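You operate a simulated robot arm through the tools that you are given. There is no shell and no other tool. Be economical: measure what you need, move in short steps, check, and stop when the job is done.

The job below is to be done with a simulated robot arm. You get a single attempt, and the scene is never put back.

## Task
Top the pasta jar up to MAX and put it away in the larder.
Fine: fill it from the pasta box and put the box back; spill nothing; lid on before it goes on the jar shelf; shut the tall door. Set down upright: pasta box, pasta jar.
Where things are to end (x, y in the base frame): pasta jar within 6 cm of [32, -82].

It is judged by the outcome, as a careful person would: the job done as asked, and still so three seconds after it is handed in. It fails if anything else is knocked over, pushed out of place, dropped, spilled or broken. Lids that push on must go on centred and level and be pressed home; caps that screw on are set level and turned clockwise until they are tight.

## Robot
A 7-joint arm with a two-finger parallel gripper on a trunk, on a base that drives. Base frame: it is fixed to the floor where the robot stands at the start and does not move with it; the origin is under the middle of the robot, x ahead of it, y to its left, z up. Lengths are in cm, angles in degrees, forces in N, time in s.
With the tool pointing down near the work surface it reaches from about 48 to 92 cm from the robot's upright axis, wherever it stands. Its first joint turns from -115.0 to 115.0 degrees. Places, roughly: jar shelf of the larder [50, -100, 120]; tall larder door [-10, -120, 150]; top of the sideboard by the larder [60, 10, 80]. Payload 3.91 kg.
The TCP is the grasp point between the finger pads, 3 cm short of the fingertips. In the tool frame z runs along the fingers and y along their closing line. The gripper opens to 11 cm. The fingers are 2 cm wide and 1 cm thick; the gripper's body (4.8 by 11.2 cm) begins 5.5 cm behind the TCP.
Orientation is that of the tool frame in the base frame, as a unit quaternion [x, y, z, w]. With the fingers straight down and closing along the base's y, the tool's x points along the base's -x, its y along +y and its z along -z.

## Interface
- The arm moves only by the tool servo_tool. Its argument "series" is a list of rows, each a list of 7 numbers: the shift along the base's x, y, z in cm, then the turn, a rotation vector about the base's x, y, z in rad, then the opening in per cent of the stroke, from 0 (shut) to 100 (fully open). In form: [[tx, ty, tz, rx, ry, rz, hand], ...]. A call has 1 to 10 rows; each row shifts and turns the commanded pose from where the row before left it. A row lasts 0.2 s, in which the tool goes at most 5 cm and 8.6 degrees; a call with a longer step from one row to the next is refused whole, and so is a gripper value outside its range. A pose out of reach is approached as far as the arm can. The call stops where the force on the tool passes 40 N (or 10 N more than at its start, if that is more) or the arm is blocked; 0.2 s more then pass. The fingers move at their own pace (about 15.3 cm/s each) and stop on an object; they squeeze with about 28 N. The grip force told is the motor's: it shows also when the fingers shut on nothing. Time passes only in rows, and 0.2 s behind the last, so rows that do not move let the fingers close. It gives the time, the measured TCP pose, the force on the tool (base axes), the opening and the grip force at its end, in the units of the frame above (readings bear some noise), with the torque about the TCP (base axes, N m) and any sound that the robot's microphone picked up.
- Cameras (640 x 400 px; columns grow to the right, rows downward): "scene" is now at [21.53, 15.47, 141.72]; the picture's right is [-0.56, -0.83, 0.00], its down [-0.44, 0.30, -0.85] and it looks along [0.70, -0.48, -0.53] (base axes); focal length 214 px, centre (320, 200). "wrist" rides on the gripper at [7.2, 1.7, -10.3] in the tool frame; the picture's right is [-0.23, 0.97, 0.00], its down [-0.76, -0.18, -0.62] and it looks along [-0.61, -0.14, 0.78] (tool axes); focal length 222 px, centre (320, 200). There is no depth. A picture from a camera that has moved, and an enlarged one, comes with that camera's place and axes in the base frame and with its lens.
- grab_frame(camera): a new picture of that camera. No time passes.
- slide_trunk(by): slides the trunk up (or, below 0, down) by that many cm; the arm and the scene camera ride with it, the base frame stays. It gives what a move gives, with no picture.
- steer(legs): drives the robot by 1 to 6 legs, each [ahead, left, turn to the left] in cm, cm and degrees, along the robot's own axes; the way and the turn of a leg run together, so that a leg with both is an arc; at most 150 cm and 180 degrees a leg. The arm and the cameras ride along, it lands a little off, and it stops where it bumps. It gives what a move gives.
- head_to(pan, tilt): turns the head with the scene camera to pan (to the left, within 80 degrees either way) and tilt (down, from -29 to 69), counted from straight ahead of the robot. It gives what a move gives.
- enlarge(camera, box): a new picture of the part [left, top, right, bottom] of that camera's present view, enlarged. No time passes.
- sign_off(): hands the job in; it is judged then, once.

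Go step by step. Nothing tells you exact positions but the pictures and the camera data: compare them with the known pose of the tool, close in by small moves and look again before you grip or let go. The budget is 120 turns and 78 pictures, counting those below and the enlarged ones. Unless the task says otherwise, let go and move clear before handing in, and close with one line.

The tools are called after ">>>" as a command line: name --pt "numbers of a row" for each row, then --argument value for the rest, lists and objects as JSON in quotes. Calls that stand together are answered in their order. servo_tool: Moves the arm, as the interface text tells. Its arguments: {"type":"object","properties":{"series":{"type":"array"}},"required":["series"]} The other tools are called the same way: slide_trunk (by) slides the trunk up or down; steer (legs) drives the base; head_to (pan, tilt) turns the head that bears the scene camera; grab_frame (camera) takes a picture; enlarge (camera, box) takes an enlarged picture of a part of a camera's view; sign_off () hands the job in.

At the start:

```text
time_s: 0.0
tool_pos: [52.05, -19.53, 142.08]
tool_rot: [0.0, 1.0, 0.0, 0.0]
ft_force: [0.1, 0.3, -0.8]
moment: [-0.02, 0.01, -0.03]
gripper_width: 11.0
finger_force: 0.0
trunk travel left (down, up): [-75.0, 24.0]
robot x, y, heading: [-0.02, 0.03, 0.1]
head pan, tilt: [-34.4, 31.9]
```

scene: 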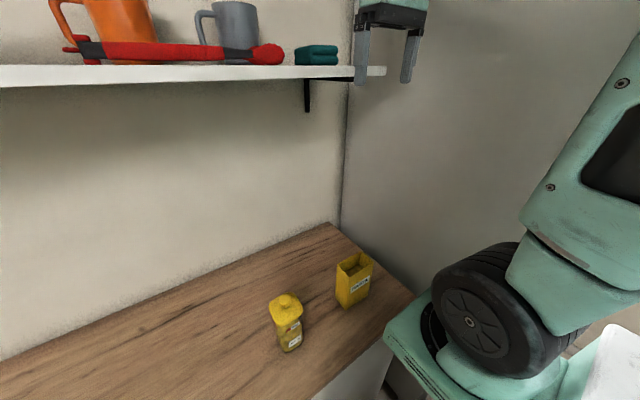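
wrist: 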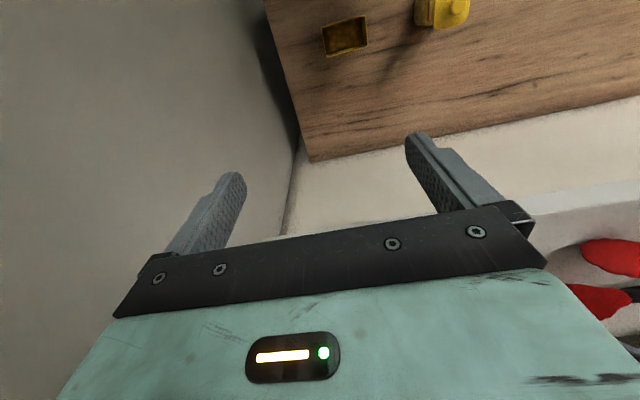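

I see a yellow-lidded jar and an open pasta box on the sideboard. I'll take a closer look at both.

>>> enlarge --camera "scene" --box '[240, 230, 400, 370]'

>>> head_to --pan -75 --tilt 15

>>> grab_frame --camera "scene"

```text
2.86 times, centred on (320, 300) of scene
camera zoom: at [21.53, 15.47, 141.72], right [-0.56, -0.83, 0.0], down [-0.44, 0.3, -0.85], along [0.7, -0.48, -0.53], focal length 613 px, centre (320, -86)
```

zoom: 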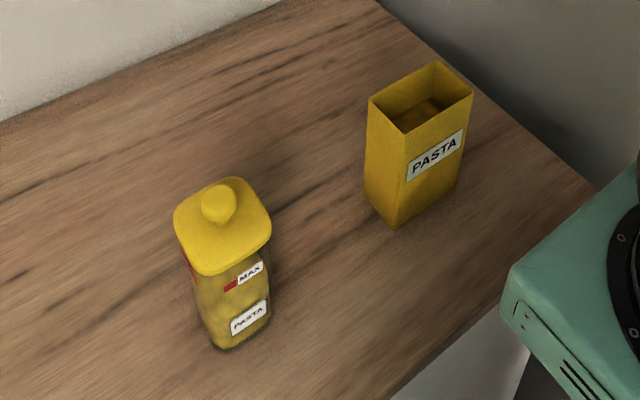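

```text
time_s: 1.1
tool_pos: [52.01, -19.59, 141.98]
tool_rot: [0.0, 1.0, 0.0, 0.0]
ft_force: [-0.3, 1.0, 0.0]
moment: [0.0, -0.03, -0.03]
gripper_width: 11.02
finger_force: 0.1
trunk travel left (down, up): [-75.0, 24.0]
robot x, y, heading: [-0.0, 0.0, 0.0]
head pan, tilt: [-75.0, 15.0]
```

```text
74 pictures are left
camera scene: at [16.56, 11.51, 144.44], right [-0.97, -0.26, 0.0], down [-0.07, 0.25, -0.97], along [0.25, -0.93, -0.26], focal length 214 px, centre (320, 200)
```

scene: 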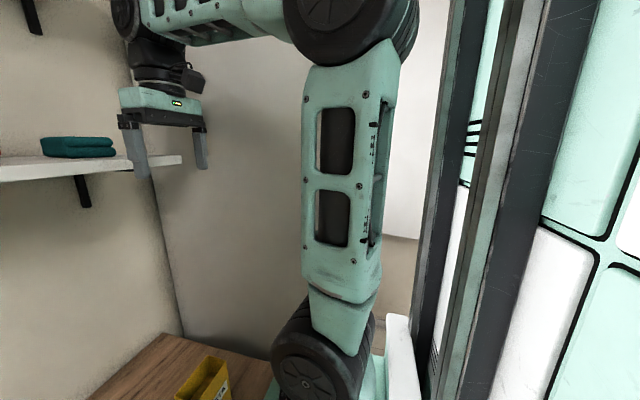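

Jar is at about [50.5, 5.5], box at about [50, -16], both about 15 cm tall on the z≈80 top. I'll lower the trunk so the arm and camera work at that height, then look right and ahead.

>>> slide_trunk --by -20

>>> head_to --pan -80 --tilt 40

>>> grab_frame --camera "scene"

>>> head_to --pan 0 --tilt 40

>>> grab_frame --camera "scene"

>>> grab_frame --camera "wrist"

```text
time_s: 3.2
tool_pos: [51.9, -19.58, 122.07]
tool_rot: [0.0, 1.0, 0.0, 0.0]
ft_force: [-0.3, 0.0, 0.5]
moment: [-0.01, 0.01, 0.01]
gripper_width: 11.0
finger_force: 0.1
trunk travel left (down, up): [-55.0, 44.0]
robot x, y, heading: [-0.08, -0.31, 0.0]
head pan, tilt: [-75.0, 15.0]
```

```text
time_s: 4.1
tool_pos: [52.01, -19.59, 122.12]
tool_rot: [0.0, 1.0, 0.0, -0.001]
ft_force: [0.7, -0.3, 0.2]
moment: [0.03, 0.01, 0.0]
gripper_width: 11.0
finger_force: 0.0
trunk travel left (down, up): [-55.0, 44.0]
robot x, y, heading: [-0.17, 0.14, 0.2]
head pan, tilt: [-80.0, 40.0]
```

```text
73 pictures are left
camera scene: at [15.61, 12.16, 120.49], right [-0.98, -0.17, 0.0], down [-0.11, 0.63, -0.77], along [0.13, -0.75, -0.64], focal length 214 px, centre (320, 200)
```

scene: 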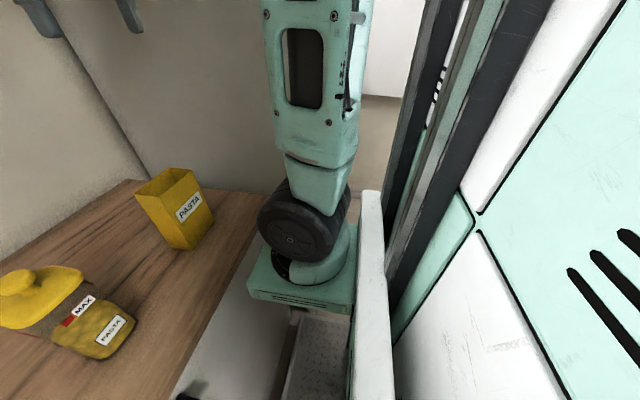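

```text
time_s: 5.7
tool_pos: [52.04, -19.66, 122.05]
tool_rot: [-0.001, 1.0, 0.0, 0.0]
ft_force: [0.3, 0.1, 0.1]
moment: [0.03, 0.01, 0.01]
gripper_width: 10.98
finger_force: 0.1
trunk travel left (down, up): [-55.0, 44.0]
robot x, y, heading: [-0.48, -0.1, 0.2]
head pan, tilt: [0.0, 40.0]
```

```text
72 pictures are left
camera scene: at [22.64, 20.53, 120.48], right [0.0, -1.0, 0.0], down [-0.64, 0.0, -0.77], along [0.77, 0.0, -0.64], focal length 214 px, centre (320, 200)
```

scene: 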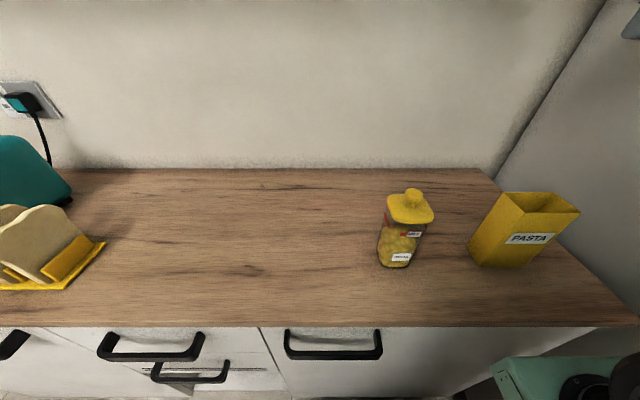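

```text
71 pictures are left
camera wrist: at [44.66, -17.88, 132.19], right [0.23, 0.97, 0.0], down [0.76, -0.18, 0.62], along [0.61, -0.14, -0.78], focal length 222 px, centre (320, 200)
```

wrist: 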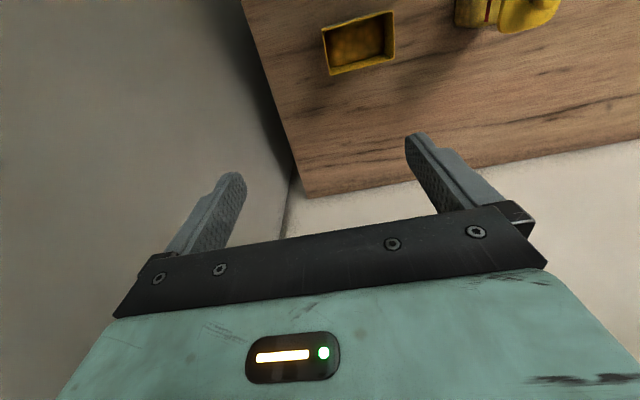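

Clear view of both. I'll enlarge to measure accurately.

>>> enlarge --camera "scene" --box '[360, 170, 600, 320]'

>>> enlarge --camera "scene" --box '[360, 180, 456, 276]'

>>> head_to --pan 0 --tilt 0

>>> grab_frame --camera "scene"

```text
2.67 times, centred on (480, 245) of scene
camera zoom: at [22.64, 20.53, 120.48], right [0.0, -1.0, 0.0], down [-0.64, 0.0, -0.77], along [0.77, 0.0, -0.64], focal length 572 px, centre (-107, 80)
```

zoom: 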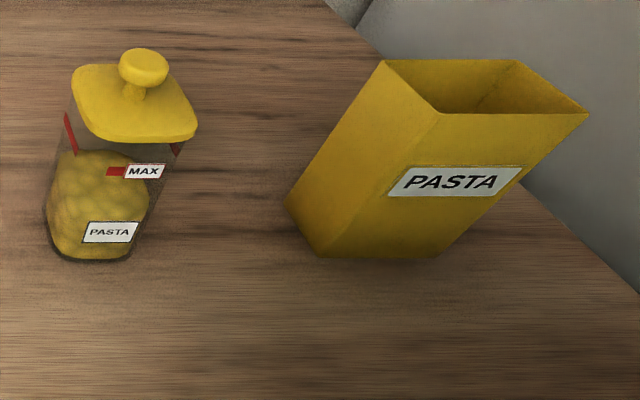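

```text
4.17 times, centred on (408, 228) of scene
camera zoom: at [22.64, 20.53, 120.48], right [0.0, -1.0, 0.0], down [-0.64, 0.0, -0.77], along [0.77, 0.0, -0.64], focal length 894 px, centre (-47, 83)
```

zoom: 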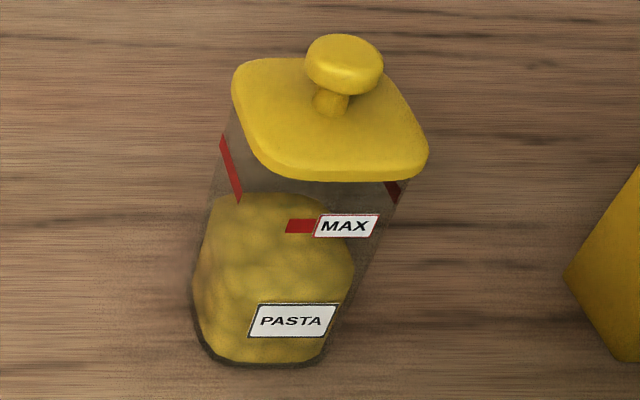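

```text
time_s: 6.7
tool_pos: [52.09, -19.57, 122.1]
tool_rot: [0.0, 1.0, 0.0, 0.0]
ft_force: [0.4, 0.4, 0.0]
moment: [-0.02, 0.04, -0.03]
gripper_width: 10.99
finger_force: 0.0
trunk travel left (down, up): [-55.0, 44.0]
robot x, y, heading: [0.62, 0.1, 0.1]
head pan, tilt: [0.0, 0.0]
```

```text
68 pictures are left
camera scene: at [23.14, 20.54, 126.85], right [0.0, -1.0, 0.0], down [0.0, 0.0, -1.0], along [1.0, 0.0, 0.0], focal length 214 px, centre (320, 200)
```

scene: 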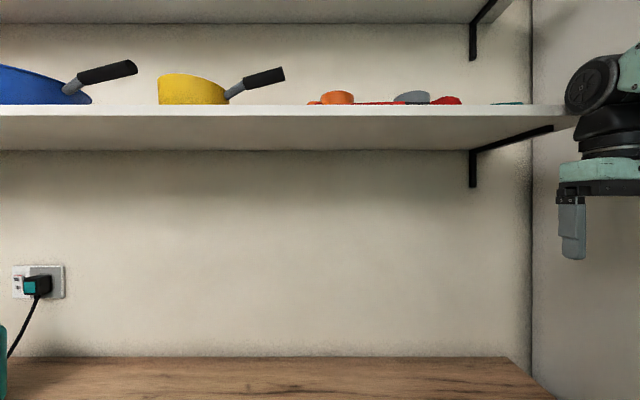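

Triangulation puts the counter at z≈86, the box centre near [47.5, -13] with its rim at 99.4, and the jar near [47.5, 6.5] with its knob top at about 102. That is too close for the arm, so I'll back the base off 20 cm and look again.

>>> steer --legs '[[-20, 0, 0]]'

>>> head_to --pan -15 --tilt 30

>>> grab_frame --camera "scene"

>>> head_to --pan -60 --tilt 15

>>> grab_frame --camera "scene"

```text
time_s: 8.3
tool_pos: [31.75, -19.48, 121.97]
tool_rot: [-0.002, 1.0, 0.001, -0.001]
ft_force: [0.0, -0.2, 0.6]
moment: [-0.04, 0.0, -0.01]
gripper_width: 10.98
finger_force: 0.0
trunk travel left (down, up): [-55.0, 44.0]
robot x, y, heading: [-20.17, -0.1, 0.4]
head pan, tilt: [0.0, 0.0]
```

```text
time_s: 9.3
tool_pos: [31.67, -19.46, 121.98]
tool_rot: [-0.001, 1.0, 0.0, 0.0]
ft_force: [-0.2, -1.2, -0.1]
moment: [-0.01, 0.0, 0.03]
gripper_width: 11.01
finger_force: 0.0
trunk travel left (down, up): [-55.0, 44.0]
robot x, y, heading: [-20.34, -0.48, 0.2]
head pan, tilt: [-15.0, 30.0]
```

```text
67 pictures are left
camera scene: at [2.5, 18.23, 122.03], right [-0.26, -0.97, 0.0], down [-0.48, 0.13, -0.87], along [0.84, -0.22, -0.5], focal length 214 px, centre (320, 200)
```

scene: 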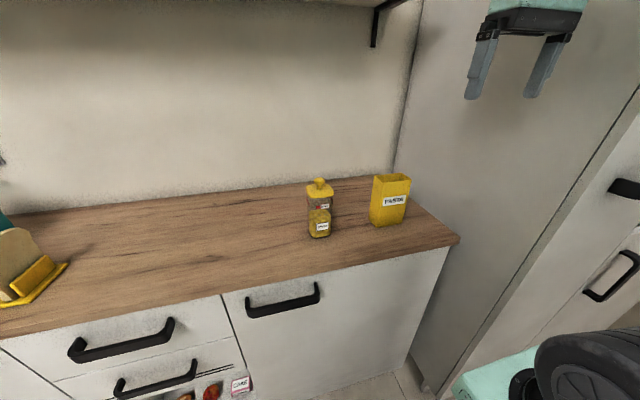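

```text
time_s: 10.4
tool_pos: [31.76, -19.4, 121.89]
tool_rot: [-0.002, 1.0, 0.0, 0.0]
ft_force: [0.4, 0.9, -0.1]
moment: [0.03, -0.03, 0.0]
gripper_width: 11.0
finger_force: 0.0
trunk travel left (down, up): [-55.0, 44.0]
robot x, y, heading: [-20.37, 0.13, 0.4]
head pan, tilt: [-60.0, 15.0]
```

```text
66 pictures are left
camera scene: at [-1.55, 12.47, 124.44], right [-0.86, -0.5, 0.0], down [-0.13, 0.22, -0.97], along [0.49, -0.83, -0.26], focal length 214 px, centre (320, 200)
```

scene: 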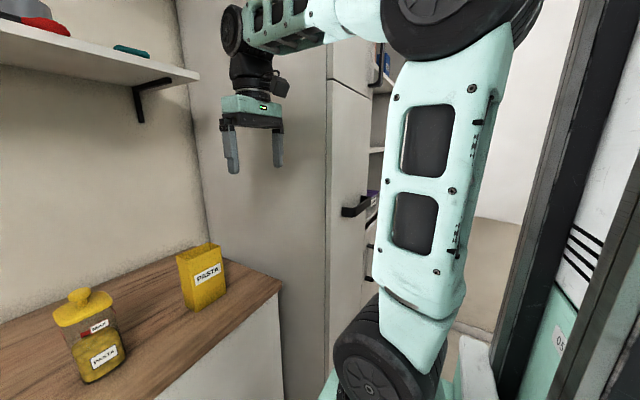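

The larder front is at about x=25 to the right; that can wait. First I'll move the open gripper above the jar's knob and check.

>>> servo_tool --pt "2.2 3.7 -1.2 0 0 0 60" --pt "2.2 3.7 -1.2 0 0 0 60" --pt "2.2 3.7 -1.2 0 0 0 60" --pt "2.2 3.7 -1.2 0 0 0 60" --pt "2.2 3.7 -1.2 0 0 0 60" --pt "2.2 3.7 -1.2 0 0 0 60" --pt "2.5 3.7 -1.2 0 0 0 60"

>>> head_to --pan -10 --tilt 25

>>> grab_frame --camera "wrist"

>>> enlarge --camera "scene" --box '[240, 110, 420, 260]'

```text
time_s: 12.0
tool_pos: [47.53, 6.48, 113.71]
tool_rot: [0.0, 1.0, -0.001, 0.001]
ft_force: [0.3, -0.3, 0.2]
moment: [0.05, -0.01, -0.05]
gripper_width: 6.6
finger_force: 0.2
trunk travel left (down, up): [-55.0, 44.0]
robot x, y, heading: [-19.96, -0.29, 0.1]
head pan, tilt: [-60.0, 15.0]
```

```text
time_s: 13.2
tool_pos: [47.5, 6.52, 113.72]
tool_rot: [-0.002, 1.0, 0.0, -0.001]
ft_force: [0.1, -0.3, -0.2]
moment: [-0.02, 0.0, -0.03]
gripper_width: 6.58
finger_force: 0.0
trunk travel left (down, up): [-55.0, 44.0]
robot x, y, heading: [-20.33, 0.03, 0.3]
head pan, tilt: [-10.0, 25.0]
```

```text
65 pictures are left
camera wrist: at [40.15, 8.13, 123.84], right [0.22, 0.97, 0.0], down [0.76, -0.18, 0.62], along [0.61, -0.14, -0.78], focal length 222 px, centre (320, 200)
```

wrist: 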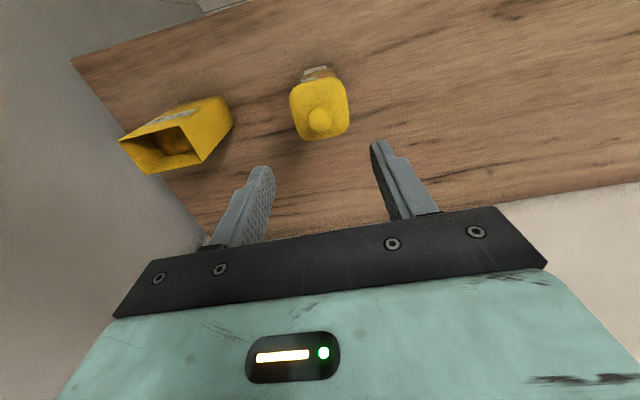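

```text
2.67 times, centred on (330, 185) of scene
camera zoom: at [2.83, 18.97, 122.82], right [-0.17, -0.99, 0.0], down [-0.42, 0.07, -0.91], along [0.89, -0.16, -0.42], focal length 572 px, centre (293, 240)
```

zoom: 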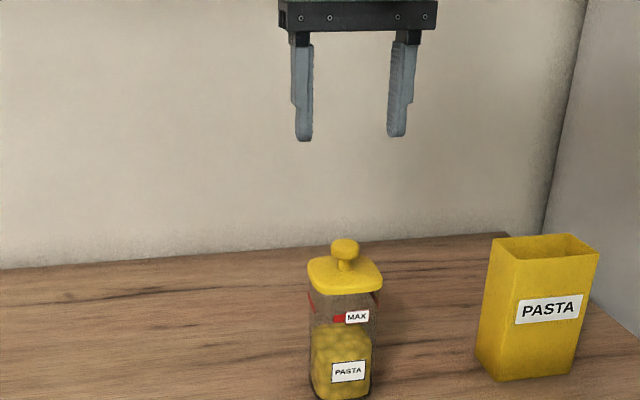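

The knob is centred at about [47.6, 6.3] with its head at z 99.3–101.3. I'll descend and grip it.

>>> servo_tool --pt "0 -0.2 -4 0 0 0 60" --pt "0 0 -4 0 0 0 60" --pt "0 0 -2 0 0 0 60" --pt "0 0 -1.7 0 0 0 60"

>>> enlarge --camera "scene" --box '[290, 160, 380, 250]'

```text
time_s: 14.2
tool_pos: [47.73, 5.99, 101.83]
tool_rot: [-0.001, 1.0, 0.0, 0.0]
ft_force: [-0.2, 0.0, 0.1]
moment: [0.01, -0.02, 0.0]
gripper_width: 6.62
finger_force: 0.0
trunk travel left (down, up): [-55.0, 44.0]
robot x, y, heading: [-20.12, -0.32, 0.3]
head pan, tilt: [-10.0, 25.0]
```

```text
4.44 times, centred on (335, 205) of scene
camera zoom: at [2.83, 18.97, 122.82], right [-0.17, -0.99, 0.0], down [-0.42, 0.07, -0.91], along [0.89, -0.15, -0.42], focal length 953 px, centre (253, 178)
```

zoom: 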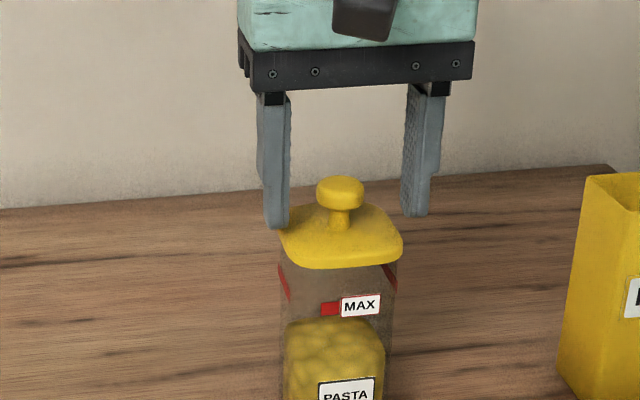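

Well aligned; I'll nudge the tool 0.25 cm left and close on the knob.

>>> servo_tool --pt "0 0.25 0.2 0 0 0 60" --pt "0 0 0 0 0 0 10" --pt "0 0 0 0 0 0 0" --pt "0 0 0 0 0 0 0"

>>> enlarge --camera "scene" --box '[290, 160, 380, 250]'

```text
time_s: 15.2
tool_pos: [47.59, 6.54, 102.02]
tool_rot: [-0.002, 1.0, 0.0, 0.0]
ft_force: [0.7, 0.5, -0.9]
moment: [0.01, -0.02, 0.02]
gripper_width: 2.33
finger_force: 27.6
trunk travel left (down, up): [-55.0, 44.0]
robot x, y, heading: [-20.3, -0.42, 0.4]
head pan, tilt: [-10.0, 25.0]
heard: snap
```

```text
4.44 times, centred on (335, 205) of scene
camera zoom: at [2.83, 18.97, 122.81], right [-0.17, -0.99, 0.0], down [-0.42, 0.07, -0.91], along [0.89, -0.15, -0.42], focal length 953 px, centre (253, 178)
```

zoom: 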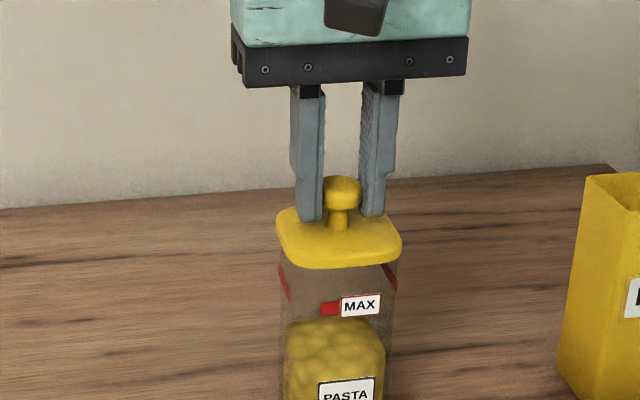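

Gripped, and a snap was heard, perhaps the lid popping loose. I'll lift straight up slowly.

>>> servo_tool --pt "0 0 0.5 0 0 0 0" --pt "0 0 0.5 0 0 0 0" --pt "0 0 1 0 0 0 0" --pt "0 0 2 0 0 0 0" --pt "0 0 4 0 0 0 0"

>>> enlarge --camera "scene" --box '[270, 130, 400, 250]'

```text
time_s: 16.4
tool_pos: [47.66, 6.47, 110.21]
tool_rot: [-0.001, 1.0, 0.0, 0.0]
ft_force: [0.6, -0.3, -0.2]
moment: [-0.02, -0.03, 0.01]
gripper_width: 2.31
finger_force: 28.4
trunk travel left (down, up): [-55.0, 44.0]
robot x, y, heading: [-20.28, 0.09, 0.3]
head pan, tilt: [-10.0, 25.0]
```

```text
3.33 times, centred on (335, 190) of scene
camera zoom: at [2.85, 18.98, 122.81], right [-0.17, -0.99, 0.0], down [-0.42, 0.07, -0.91], along [0.89, -0.15, -0.42], focal length 715 px, centre (270, 233)
```

zoom: 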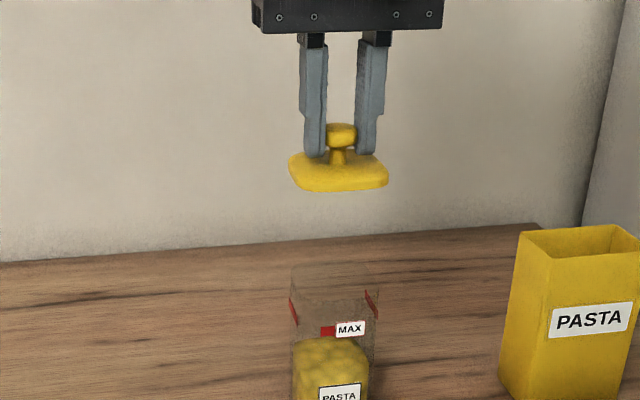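

Lid is off and the jar stayed put. I'll carry the lid left to a clear patch near y=27 and lower it.

>>> servo_tool --pt "0.3 4.2 0 0 0 0 0" --pt "0.3 4.2 0 0 0 0 0" --pt "0.3 4.2 0 0 0 0 0" --pt "0.3 4.2 0 0 0 0 0" --pt "0.3 3.7 -1 0 0 0 0" --pt "0 0 -4 0 0 0 0" --pt "0 0 -4 0 0 0 0" --pt "0 0 -4 0 0 0 0" --pt "0 0 -3 0 0 0 0"

>>> head_to --pan 10 --tilt 25

>>> enlarge --camera "scene" --box '[240, 130, 400, 250]'

```text
time_s: 18.4
tool_pos: [48.9, 26.92, 94.03]
tool_rot: [-0.002, 1.0, 0.001, -0.001]
ft_force: [-1.0, -0.6, -0.7]
moment: [-0.01, 0.0, -0.01]
gripper_width: 2.33
finger_force: 28.3
trunk travel left (down, up): [-55.0, 44.0]
robot x, y, heading: [-20.36, 0.02, 0.1]
head pan, tilt: [-10.0, 25.0]
```

```text
time_s: 19.2
tool_pos: [48.94, 26.87, 94.12]
tool_rot: [-0.002, 1.0, 0.0, 0.0]
ft_force: [0.0, -0.5, 0.1]
moment: [0.02, -0.01, 0.01]
gripper_width: 2.31
finger_force: 27.8
trunk travel left (down, up): [-55.0, 44.0]
robot x, y, heading: [-20.41, -0.09, 0.1]
head pan, tilt: [10.0, 25.0]
```

```text
3.33 times, centred on (320, 190) of scene
camera zoom: at [2.83, 22.17, 122.81], right [0.18, -0.98, 0.0], down [-0.42, -0.07, -0.91], along [0.89, 0.16, -0.42], focal length 715 px, centre (320, 233)
```

zoom: 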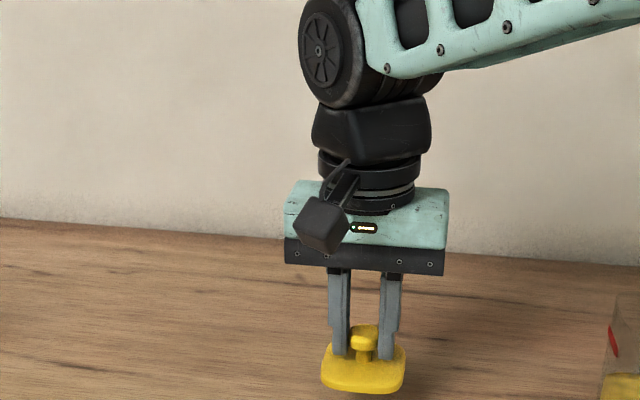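

Lid is a little above the counter. I'll lower in small steps and watch the force.

>>> servo_tool --pt "0 0 -0.5 0 0 0 0" --pt "0 0 -0.5 0 0 0 0" --pt "0 0 -0.4 0 0 0 0"

>>> servo_tool --pt "0 0 -0.4 0 0 0 0" --pt "0 0 0 0 0 0 0"

>>> servo_tool --pt "0 0 -0.4 0 0 0 0" --pt "0 0 0 0 0 0 0"

>>> enlarge --camera "scene" --box '[280, 180, 380, 260]'

```text
time_s: 20.0
tool_pos: [49.09, 26.95, 92.7]
tool_rot: [-0.001, 1.0, 0.001, 0.0]
ft_force: [-0.9, 0.3, -0.7]
moment: [-0.02, -0.01, 0.02]
gripper_width: 2.29
finger_force: 27.9
trunk travel left (down, up): [-55.0, 44.0]
robot x, y, heading: [-19.99, -0.33, 0.3]
head pan, tilt: [10.0, 25.0]
```

```text
time_s: 20.6
tool_pos: [48.95, 27.02, 92.32]
tool_rot: [-0.002, 1.0, 0.0, 0.0]
ft_force: [-0.3, -0.1, -0.1]
moment: [-0.01, -0.01, -0.03]
gripper_width: 2.34
finger_force: 28.0
trunk travel left (down, up): [-55.0, 44.0]
robot x, y, heading: [-20.41, -0.04, 0.1]
head pan, tilt: [10.0, 25.0]
```

```text
time_s: 21.2
tool_pos: [48.86, 26.87, 91.81]
tool_rot: [-0.002, 1.0, 0.0, -0.001]
ft_force: [-0.2, 0.3, 0.0]
moment: [-0.01, -0.01, 0.0]
gripper_width: 2.32
finger_force: 28.0
trunk travel left (down, up): [-55.0, 44.0]
robot x, y, heading: [-19.99, -0.19, 0.2]
head pan, tilt: [10.0, 25.0]
```

```text
5.00 times, centred on (330, 220) of scene
camera zoom: at [2.83, 22.18, 122.81], right [0.18, -0.98, 0.0], down [-0.42, -0.07, -0.91], along [0.89, 0.16, -0.42], focal length 1072 px, centre (270, 100)
```

zoom: 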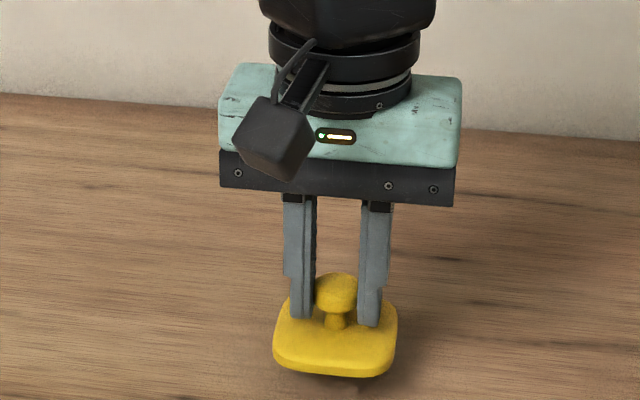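

Very near now; continuing in 0.3 cm steps.

>>> servo_tool --pt "0 0 -0.3 0 0 0 0" --pt "0 0 0 0 0 0 0"

>>> servo_tool --pt "0 0 -0.3 0 0 0 0" --pt "0 0 0 0 0 0 0"

>>> servo_tool --pt "0 0 -0.3 0 0 0 0" --pt "0 0 0 0 0 0 0"

>>> enlarge --camera "scene" --box '[280, 180, 380, 260]'

```text
time_s: 21.8
tool_pos: [48.91, 26.98, 91.6]
tool_rot: [-0.003, 1.0, 0.0, 0.0]
ft_force: [0.8, 0.3, -0.8]
moment: [-0.01, 0.04, -0.01]
gripper_width: 2.31
finger_force: 28.2
trunk travel left (down, up): [-55.0, 44.0]
robot x, y, heading: [-20.24, -0.27, -0.1]
head pan, tilt: [10.0, 25.0]
```

```text
time_s: 22.4
tool_pos: [48.98, 26.91, 91.25]
tool_rot: [-0.002, 1.0, -0.001, 0.0]
ft_force: [-0.1, 0.0, 0.2]
moment: [-0.01, 0.02, 0.02]
gripper_width: 2.34
finger_force: 27.9
trunk travel left (down, up): [-55.0, 44.0]
robot x, y, heading: [-20.58, -0.26, 0.4]
head pan, tilt: [10.0, 25.0]
```

```text
time_s: 23.0
tool_pos: [48.95, 27.06, 90.91]
tool_rot: [-0.002, 1.0, 0.0, 0.0]
ft_force: [-0.2, 0.9, 0.0]
moment: [-0.03, 0.0, 0.02]
gripper_width: 2.32
finger_force: 28.3
trunk travel left (down, up): [-55.0, 44.0]
robot x, y, heading: [-20.18, -0.39, 0.5]
head pan, tilt: [10.0, 25.0]
```

```text
5.00 times, centred on (330, 220) of scene
camera zoom: at [2.83, 22.18, 122.81], right [0.18, -0.98, 0.0], down [-0.42, -0.07, -0.91], along [0.89, 0.16, -0.42], focal length 1072 px, centre (270, 100)
```

zoom: 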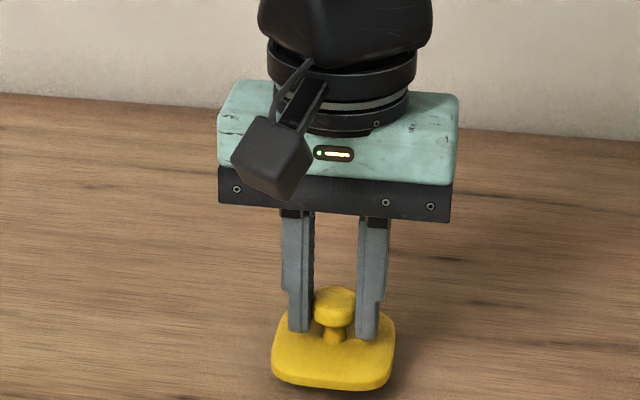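

Not touching yet; a few more small steps.

>>> servo_tool --pt "0 0 -0.3 0 0 0 0" --pt "0 0 0 0 0 0 0"

>>> servo_tool --pt "0 0 -0.3 0 0 0 0" --pt "0 0 0 0 0 0 0"

>>> enlarge --camera "scene" --box '[280, 180, 380, 260]'

```text
time_s: 23.6
tool_pos: [48.87, 26.98, 90.71]
tool_rot: [-0.002, 1.0, 0.0, 0.0]
ft_force: [-0.6, 0.7, -1.6]
moment: [0.02, 0.0, -0.02]
gripper_width: 2.32
finger_force: 27.9
trunk travel left (down, up): [-55.0, 44.0]
robot x, y, heading: [-20.02, 0.12, 0.2]
head pan, tilt: [10.0, 25.0]
```

```text
time_s: 24.2
tool_pos: [48.82, 26.87, 90.33]
tool_rot: [-0.002, 1.0, -0.001, 0.0]
ft_force: [0.2, 0.2, 0.3]
moment: [-0.03, 0.02, -0.02]
gripper_width: 2.3
finger_force: 27.6
trunk travel left (down, up): [-55.0, 44.0]
robot x, y, heading: [-20.34, 0.02, 0.1]
head pan, tilt: [10.0, 25.0]
```

```text
5.00 times, centred on (330, 220) of scene
camera zoom: at [2.83, 22.18, 122.81], right [0.18, -0.98, 0.0], down [-0.42, -0.07, -0.91], along [0.89, 0.16, -0.42], focal length 1072 px, centre (270, 100)
```

zoom: 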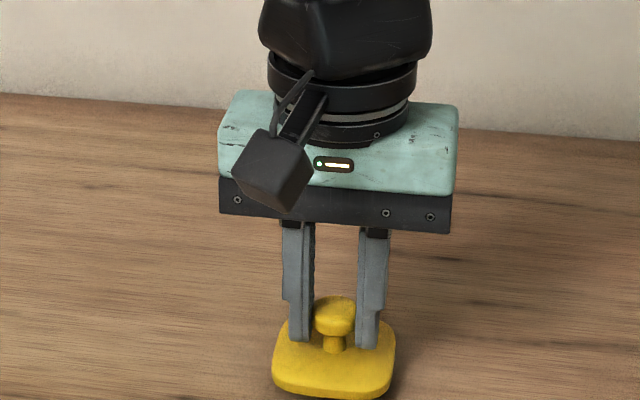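

Still no contact; continuing.

>>> servo_tool --pt "0 0 -0.3 0 0 0 0" --pt "0 0 0 0 0 0 0"

>>> servo_tool --pt "0 0 -0.25 0 0 0 0" --pt "0 0 0 0 0 0 0"

>>> servo_tool --pt "0 0 -0.25 0 0 0 0" --pt "0 0 0 0 0 0 0"

>>> enlarge --camera "scene" --box '[280, 190, 380, 270]'

```text
time_s: 24.8
tool_pos: [48.97, 26.94, 90.06]
tool_rot: [-0.001, 1.0, 0.0, 0.0]
ft_force: [-0.2, -0.1, -0.7]
moment: [-0.01, 0.01, -0.04]
gripper_width: 2.32
finger_force: 28.3
trunk travel left (down, up): [-55.0, 44.0]
robot x, y, heading: [-20.26, -0.12, 0.2]
head pan, tilt: [10.0, 25.0]
```

```text
time_s: 25.4
tool_pos: [48.92, 26.89, 89.8]
tool_rot: [-0.002, 1.0, 0.0, 0.0]
ft_force: [-0.2, 0.2, -0.5]
moment: [0.04, 0.02, 0.01]
gripper_width: 2.31
finger_force: 28.3
trunk travel left (down, up): [-55.0, 44.0]
robot x, y, heading: [-20.4, -0.08, 0.2]
head pan, tilt: [10.0, 25.0]
```

```text
time_s: 26.0
tool_pos: [48.91, 26.98, 89.59]
tool_rot: [-0.002, 1.0, 0.001, 0.0]
ft_force: [-0.6, 0.3, -0.4]
moment: [-0.01, -0.01, 0.0]
gripper_width: 2.33
finger_force: 28.1
trunk travel left (down, up): [-55.0, 44.0]
robot x, y, heading: [-20.03, -0.07, 0.4]
head pan, tilt: [10.0, 25.0]
```

```text
5.00 times, centred on (330, 230) of scene
camera zoom: at [2.83, 22.18, 122.81], right [0.18, -0.98, 0.0], down [-0.42, -0.07, -0.91], along [0.89, 0.16, -0.42], focal length 1072 px, centre (270, 50)
```

zoom: 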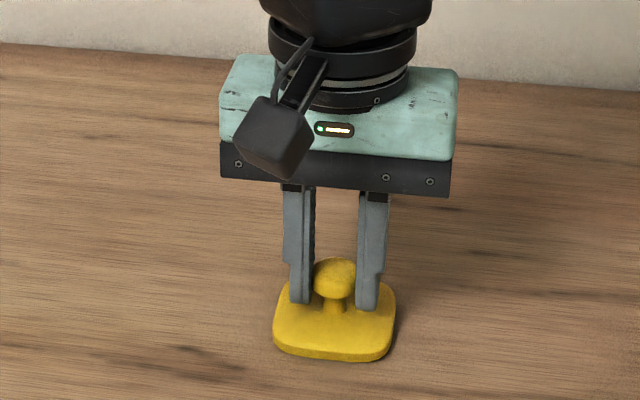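

Looks nearly seated; two more 0.2 cm steps.

>>> servo_tool --pt "0 0 -0.2 0 0 0 0" --pt "0 0 0 0 0 0 0"

>>> servo_tool --pt "0 0 -0.2 0 0 0 0" --pt "0 0 0 0 0 0 0"

>>> servo_tool --pt "0 0 -0.2 0 0 0 0" --pt "0 0 0 0 0 0 0"

```text
time_s: 26.6
tool_pos: [48.98, 26.97, 89.52]
tool_rot: [-0.002, 1.0, 0.001, 0.001]
ft_force: [-1.2, 0.6, 6.5]
moment: [0.24, -0.05, 0.03]
gripper_width: 2.31
finger_force: 28.0
trunk travel left (down, up): [-55.0, 44.0]
robot x, y, heading: [-20.57, -0.02, 0.4]
head pan, tilt: [10.0, 25.0]
```

```text
time_s: 27.2
tool_pos: [49.03, 26.89, 89.4]
tool_rot: [-0.002, 1.0, 0.0, 0.001]
ft_force: [-1.4, -0.4, 22.2]
moment: [0.0, -0.02, -0.02]
gripper_width: 2.31
finger_force: 27.9
trunk travel left (down, up): [-55.0, 44.0]
robot x, y, heading: [-20.33, -0.11, 0.3]
head pan, tilt: [10.0, 25.0]
```

```text
time_s: 27.8
tool_pos: [48.95, 26.76, 89.1]
tool_rot: [-0.001, 1.0, 0.001, 0.001]
ft_force: [0.6, -0.7, 27.8]
moment: [-0.07, -0.14, 0.0]
gripper_width: 2.35
finger_force: 27.6
trunk travel left (down, up): [-55.0, 44.0]
robot x, y, heading: [-20.43, -0.4, 0.1]
head pan, tilt: [10.0, 25.0]
```

Contact at TCP z≈89.5; the lid is resting on the counter. I'll ease off, release and rise.

>>> servo_tool --pt "0 0 0.3 0 0 0 0" --pt "0 0 0 0 0 0 30" --pt "0 0 0 0 0 0 60" --pt "0 0 0 0 0 0 60" --pt "0 0 4 0 0 0 60" --pt "0 0 5 0 0 0 60" --pt "0 0 5 0 0 0 60"

>>> enlarge --camera "scene" --box '[260, 170, 420, 290]'

>>> grab_frame --camera "wrist"

```text
time_s: 29.4
tool_pos: [48.89, 27.02, 102.99]
tool_rot: [-0.003, 1.0, 0.0, 0.0]
ft_force: [0.1, 1.1, -0.2]
moment: [-0.04, -0.01, -0.05]
gripper_width: 6.6
finger_force: 0.0
trunk travel left (down, up): [-55.0, 44.0]
robot x, y, heading: [-20.59, -0.1, 0.1]
head pan, tilt: [10.0, 25.0]
```

```text
3.33 times, centred on (340, 230) of scene
camera zoom: at [2.85, 22.19, 122.8], right [0.18, -0.98, 0.0], down [-0.42, -0.07, -0.91], along [0.89, 0.16, -0.42], focal length 715 px, centre (253, 100)
```

zoom: 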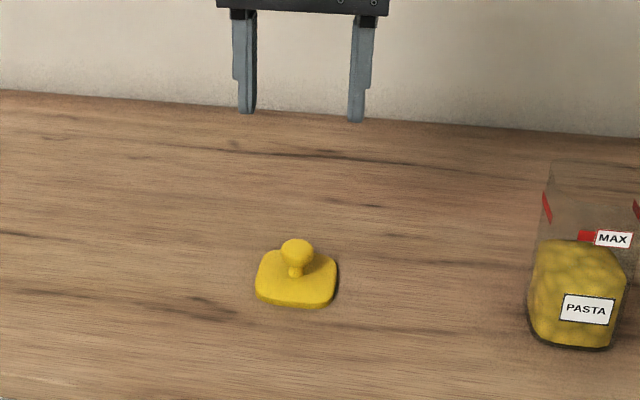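

```text
54 pictures are left
camera wrist: at [41.53, 28.62, 113.36], right [0.22, 0.97, 0.0], down [0.76, -0.17, 0.62], along [0.61, -0.14, -0.78], focal length 222 px, centre (320, 200)
```

wrist: 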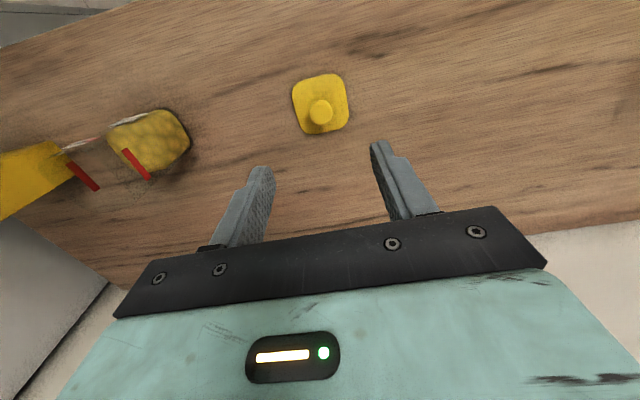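

Lid rests flat. Now I'll swing the open gripper to the front of the box with the tool pitched to 30° below horizontal, fingers closing along y.

>>> servo_tool --pt "-1.35 -4.5 0.4 0 -0.1163 0 100" --pt "-1.35 -4.5 0.4 0 -0.1163 0 100" --pt "-1.35 -4.5 0 0 -0.1163 0 100" --pt "-1.35 -4.5 0 0 -0.1163 0 100" --pt "-1.35 -4.5 0 0 -0.1163 0 100" --pt "-1.35 -4.5 0 0 -0.1163 0 100" --pt "-1.35 -4.5 0 0 -0.1163 0 100" --pt "-1.35 -4.5 -1 0 -0.1163 0 100" --pt "-1.35 -4.5 -2.5 0 -0.1166 0 100"

>>> head_to --pan -20 --tilt 25

>>> grab_frame --camera "scene"

>>> grab_frame --camera "wrist"

```text
refused: row 9 steps farther than a row can; nothing moved
```

```text
time_s: 30.4
tool_pos: [48.91, 26.89, 103.14]
tool_rot: [-0.002, 1.0, -0.001, 0.0]
ft_force: [-0.5, 0.1, 0.2]
moment: [-0.03, 0.01, 0.0]
gripper_width: 6.61
finger_force: 0.0
trunk travel left (down, up): [-55.0, 44.0]
robot x, y, heading: [-20.15, 0.38, 0.2]
head pan, tilt: [-20.0, 25.0]
```

```text
53 pictures are left
camera scene: at [2.43, 17.43, 122.81], right [-0.34, -0.94, 0.0], down [-0.4, 0.14, -0.91], along [0.85, -0.31, -0.42], focal length 214 px, centre (320, 200)
```

scene: 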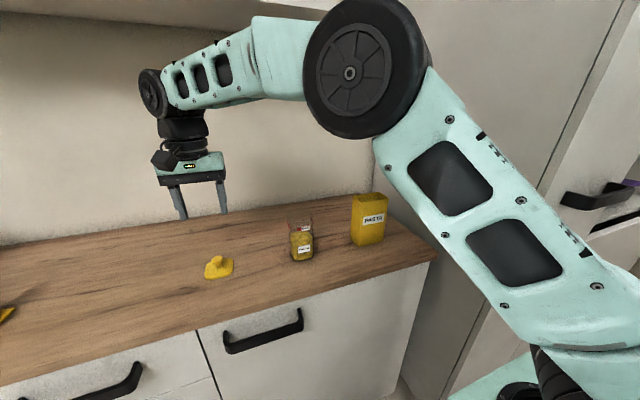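

```text
52 pictures are left
camera wrist: at [41.54, 28.61, 113.33], right [0.22, 0.97, 0.0], down [0.76, -0.18, 0.62], along [0.61, -0.14, -0.78], focal length 222 px, centre (320, 200)
```

wrist: 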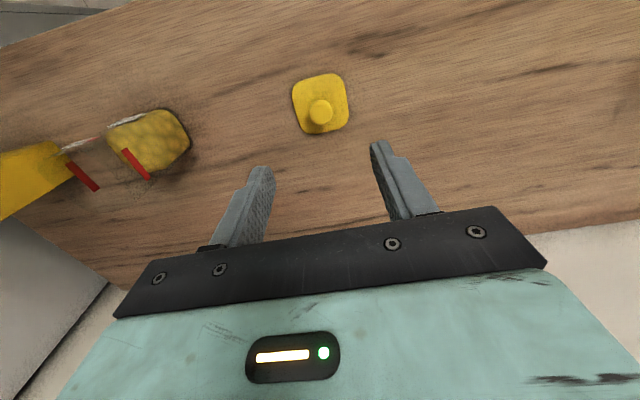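

A row was too long; I'll split it. The scene is unchanged.

>>> servo_tool --pt "-1.35 -4.5 0.4 0 -0.1163 0 100" --pt "-1.35 -4.5 0.4 0 -0.1163 0 100" --pt "-1.35 -4.5 0 0 -0.1163 0 100" --pt "-1.35 -4.5 0 0 -0.1163 0 100" --pt "-1.35 -4.5 0 0 -0.1163 0 100" --pt "-1.35 -4.5 0 0 -0.1163 0 100" --pt "-1.35 -4.5 0 0 -0.1163 0 100" --pt "-1.35 -4.5 0 0 -0.1163 0 100" --pt "-1.35 -4.4 0 0 -0.1166 0 100" --pt "0 0 -3.9 0 0 0 100"

>>> grab_frame --camera "wrist"

>>> grab_frame --camera "scene"

```text
time_s: 32.6
tool_pos: [42.2, -12.69, 103.75]
tool_rot: [0.008, 0.867, 0.002, 0.498]
ft_force: [0.6, 0.6, 0.2]
moment: [-0.02, 0.0, 0.04]
gripper_width: 11.0
finger_force: 0.0
out of reach, approached as far as the arm can: row 8, 9, 10
trunk travel left (down, up): [-55.0, 44.0]
robot x, y, heading: [-20.71, -0.0, 0.1]
head pan, tilt: [-20.0, 25.0]
```

```text
51 pictures are left
camera wrist: at [29.59, -10.83, 102.53], right [0.13, 0.97, 0.21], down [-0.16, -0.19, 0.97], along [0.98, -0.15, 0.13], focal length 222 px, centre (320, 200)
```

wrist: 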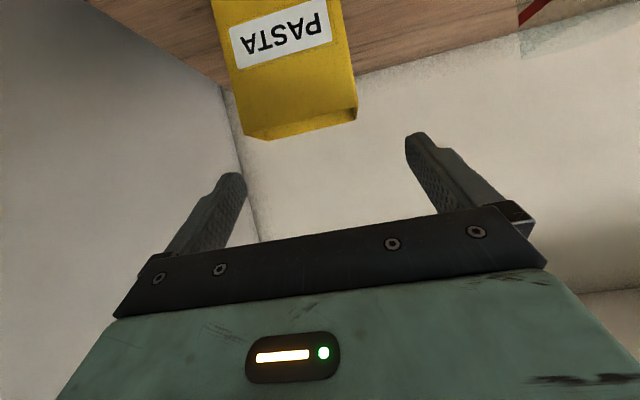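

```text
50 pictures are left
camera scene: at [2.39, 17.43, 122.82], right [-0.34, -0.94, 0.0], down [-0.4, 0.14, -0.91], along [0.85, -0.31, -0.42], focal length 214 px, centre (320, 200)
```

scene: 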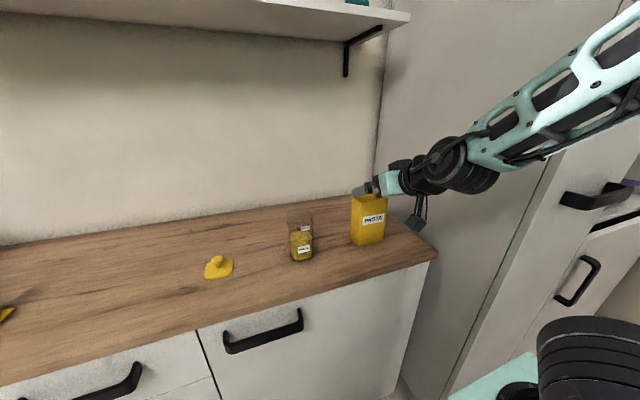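

The arm is folded at its inner limit here. I'll back the base another 12 cm.

>>> steer --legs '[[-12, 0, 0]]'

>>> servo_tool --pt "2 -0.4 -1.2 0 0 0 100" --pt "2 -0.4 -1.2 0 0 0 100" --pt "2 0 -1.2 0 0 0 100"

>>> grab_frame --camera "wrist"

```text
time_s: 33.8
tool_pos: [30.57, -12.69, 103.89]
tool_rot: [-0.001, 0.867, -0.001, 0.498]
ft_force: [-0.7, -0.3, 0.6]
moment: [0.01, -0.01, -0.01]
gripper_width: 10.97
finger_force: 0.1
trunk travel left (down, up): [-55.0, 44.0]
robot x, y, heading: [-32.08, -0.2, 0.2]
head pan, tilt: [-20.0, 25.0]
```

```text
time_s: 34.6
tool_pos: [36.78, -14.28, 100.2]
tool_rot: [0.008, 0.866, -0.007, 0.499]
ft_force: [1.5, 12.6, 0.1]
moment: [-0.42, 0.03, -0.77]
gripper_width: 11.02
finger_force: 0.0
trunk travel left (down, up): [-55.0, 44.0]
robot x, y, heading: [-31.54, -0.1, 0.2]
head pan, tilt: [-20.0, 25.0]
```

```text
49 pictures are left
camera wrist: at [24.15, -12.35, 98.98], right [0.14, 0.97, 0.19], down [-0.16, -0.17, 0.97], along [0.98, -0.16, 0.13], focal length 222 px, centre (320, 200)
```

wrist: 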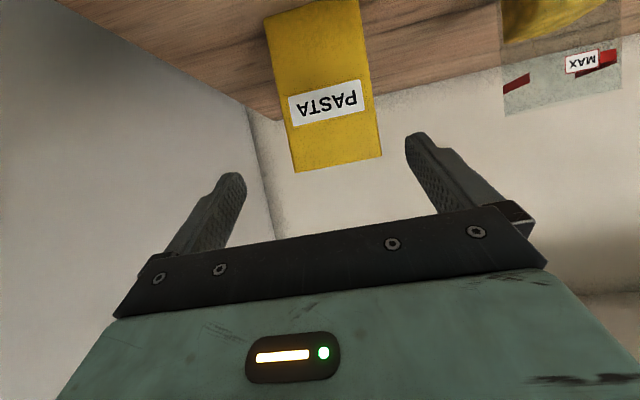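

There's a 12 N side force: something is touching on the right. I'll look before moving on.

>>> grab_frame --camera "scene"

>>> servo_tool --pt "0 0.8 0 0 0 0 100" --pt "0 0 0 0 0 0 100"

```text
48 pictures are left
camera scene: at [-9.17, 17.6, 122.78], right [-0.34, -0.94, 0.0], down [-0.4, 0.14, -0.91], along [0.85, -0.31, -0.42], focal length 214 px, centre (320, 200)
```

scene: 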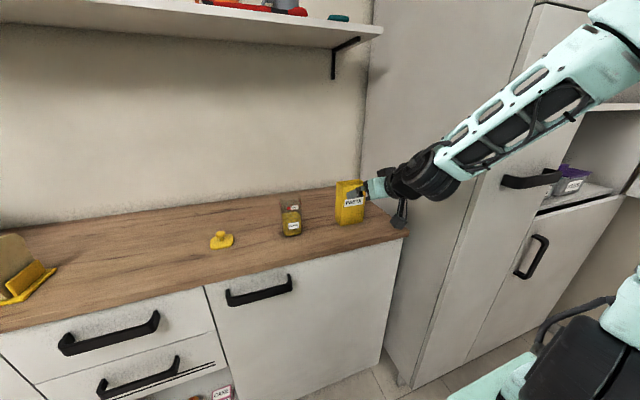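

```text
time_s: 35.2
tool_pos: [36.65, -12.71, 99.99]
tool_rot: [-0.001, 0.866, -0.001, 0.499]
ft_force: [0.1, 0.0, -0.4]
moment: [-0.02, -0.02, 0.03]
gripper_width: 10.98
finger_force: 0.0
trunk travel left (down, up): [-55.0, 44.0]
robot x, y, heading: [-31.9, 0.49, 0.1]
head pan, tilt: [-20.0, 25.0]
```

Force is gone now. I'll repeat the small move slowly to see if it was only a transient.

>>> servo_tool --pt "0 -0.4 0 0 0 0 100" --pt "0 -0.4 0 0 0 0 100" --pt "0 0 0 0 0 0 100"

>>> enlarge --camera "scene" --box '[270, 120, 450, 260]'

```text
time_s: 36.0
tool_pos: [36.7, -13.48, 100.1]
tool_rot: [-0.001, 0.867, 0.0, 0.499]
ft_force: [-0.9, 0.6, -0.4]
moment: [0.0, -0.04, 0.01]
gripper_width: 11.01
finger_force: 0.1
trunk travel left (down, up): [-55.0, 44.0]
robot x, y, heading: [-31.76, 0.04, 0.0]
head pan, tilt: [-20.0, 25.0]
```

```text
2.86 times, centred on (360, 190) of scene
camera zoom: at [-9.2, 17.37, 122.82], right [-0.34, -0.94, 0.0], down [-0.4, 0.14, -0.91], along [0.85, -0.31, -0.42], focal length 613 px, centre (206, 229)
```

zoom: 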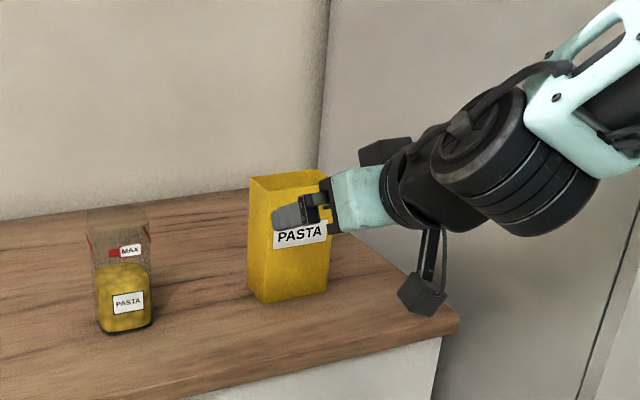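

It was a transient. The box centre is about [48.1, -13.7]; I'll advance along the tool axis with the fingers straddling it.

>>> servo_tool --pt "3 -0.2 -1.75 0 0 0 100" --pt "3 0 -1.75 0 0 0 100" --pt "3 0 -1.75 0 0 0 100" --pt "2.1 0 -1.3 0 0 0 100" --pt "0 0 0 0 0 0 100"

>>> enlarge --camera "scene" --box '[270, 120, 450, 260]'

>>> grab_frame --camera "wrist"

```text
time_s: 37.2
tool_pos: [40.2, -15.44, 100.18]
tool_rot: [-0.001, 0.867, -0.001, 0.499]
ft_force: [0.4, 0.1, 0.5]
moment: [-0.03, 0.07, -0.03]
gripper_width: 10.99
finger_force: 0.0
out of reach, approached as far as the arm can: row 1, 2, 3, 4
trunk travel left (down, up): [-55.0, 44.0]
robot x, y, heading: [-32.39, 0.12, 0.3]
head pan, tilt: [-20.0, 25.0]
```

```text
2.86 times, centred on (360, 190) of scene
camera zoom: at [-9.2, 17.37, 122.82], right [-0.34, -0.94, 0.0], down [-0.4, 0.14, -0.91], along [0.85, -0.31, -0.42], focal length 613 px, centre (206, 229)
```

zoom: 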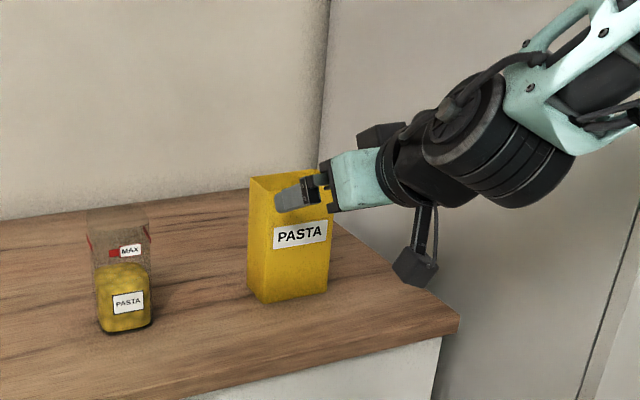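

```text
45 pictures are left
camera wrist: at [27.52, -13.77, 99.03], right [0.11, 0.97, 0.19], down [-0.16, -0.18, 0.97], along [0.98, -0.14, 0.13], focal length 222 px, centre (320, 200)
```

wrist: 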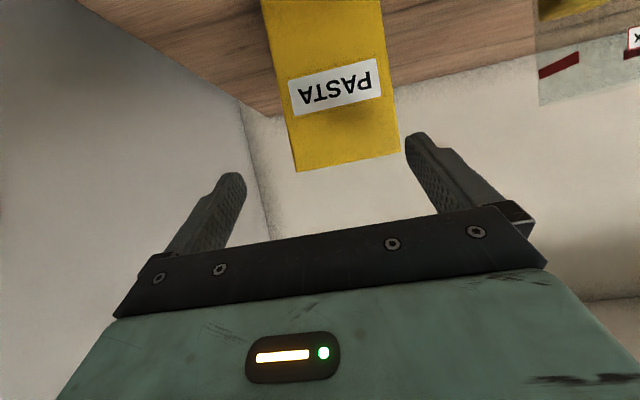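

The arm's configuration limits it here: the shoulder is too high for this pitch. I'll raise the tool relative to the body, then slide the trunk down by the same amount.

>>> servo_tool --pt "-2 1 4 0 0 0 100" --pt "-2 1 4 0 0 0 100" --pt "0 0 4 0 0 0 100" --pt "0 0 4 0 0 0 100" --pt "0 0 4 0 0 0 100" --pt "0 0 0 0 0 0 100"

>>> slide_trunk --by -20

>>> grab_frame --camera "scene"

```text
time_s: 38.6
tool_pos: [36.03, -13.6, 120.15]
tool_rot: [-0.001, 0.867, -0.001, 0.498]
ft_force: [-0.6, -0.6, -0.2]
moment: [0.02, -0.01, 0.03]
gripper_width: 10.99
finger_force: 0.1
trunk travel left (down, up): [-55.0, 44.0]
robot x, y, heading: [-32.08, -0.34, 0.1]
head pan, tilt: [-20.0, 25.0]
```

```text
time_s: 40.8
tool_pos: [36.02, -13.68, 100.06]
tool_rot: [-0.001, 0.867, -0.001, 0.498]
ft_force: [0.6, 0.1, -0.5]
moment: [-0.03, -0.01, 0.03]
gripper_width: 11.01
finger_force: 0.1
trunk travel left (down, up): [-35.0, 64.0]
robot x, y, heading: [-32.06, 0.07, -0.0]
head pan, tilt: [-20.0, 25.0]
```

```text
44 pictures are left
camera scene: at [-9.2, 17.37, 102.82], right [-0.34, -0.94, 0.0], down [-0.4, 0.14, -0.91], along [0.85, -0.31, -0.42], focal length 214 px, centre (320, 200)
```

scene: 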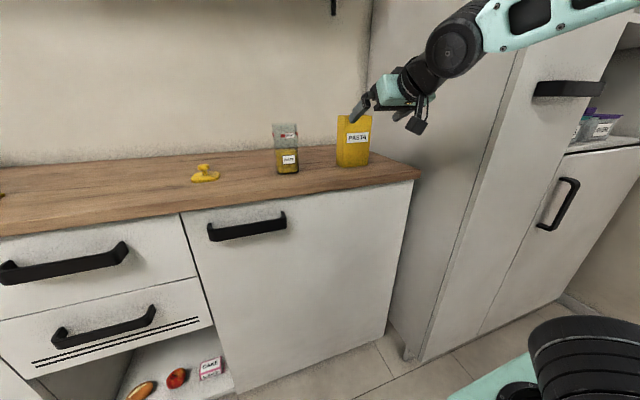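

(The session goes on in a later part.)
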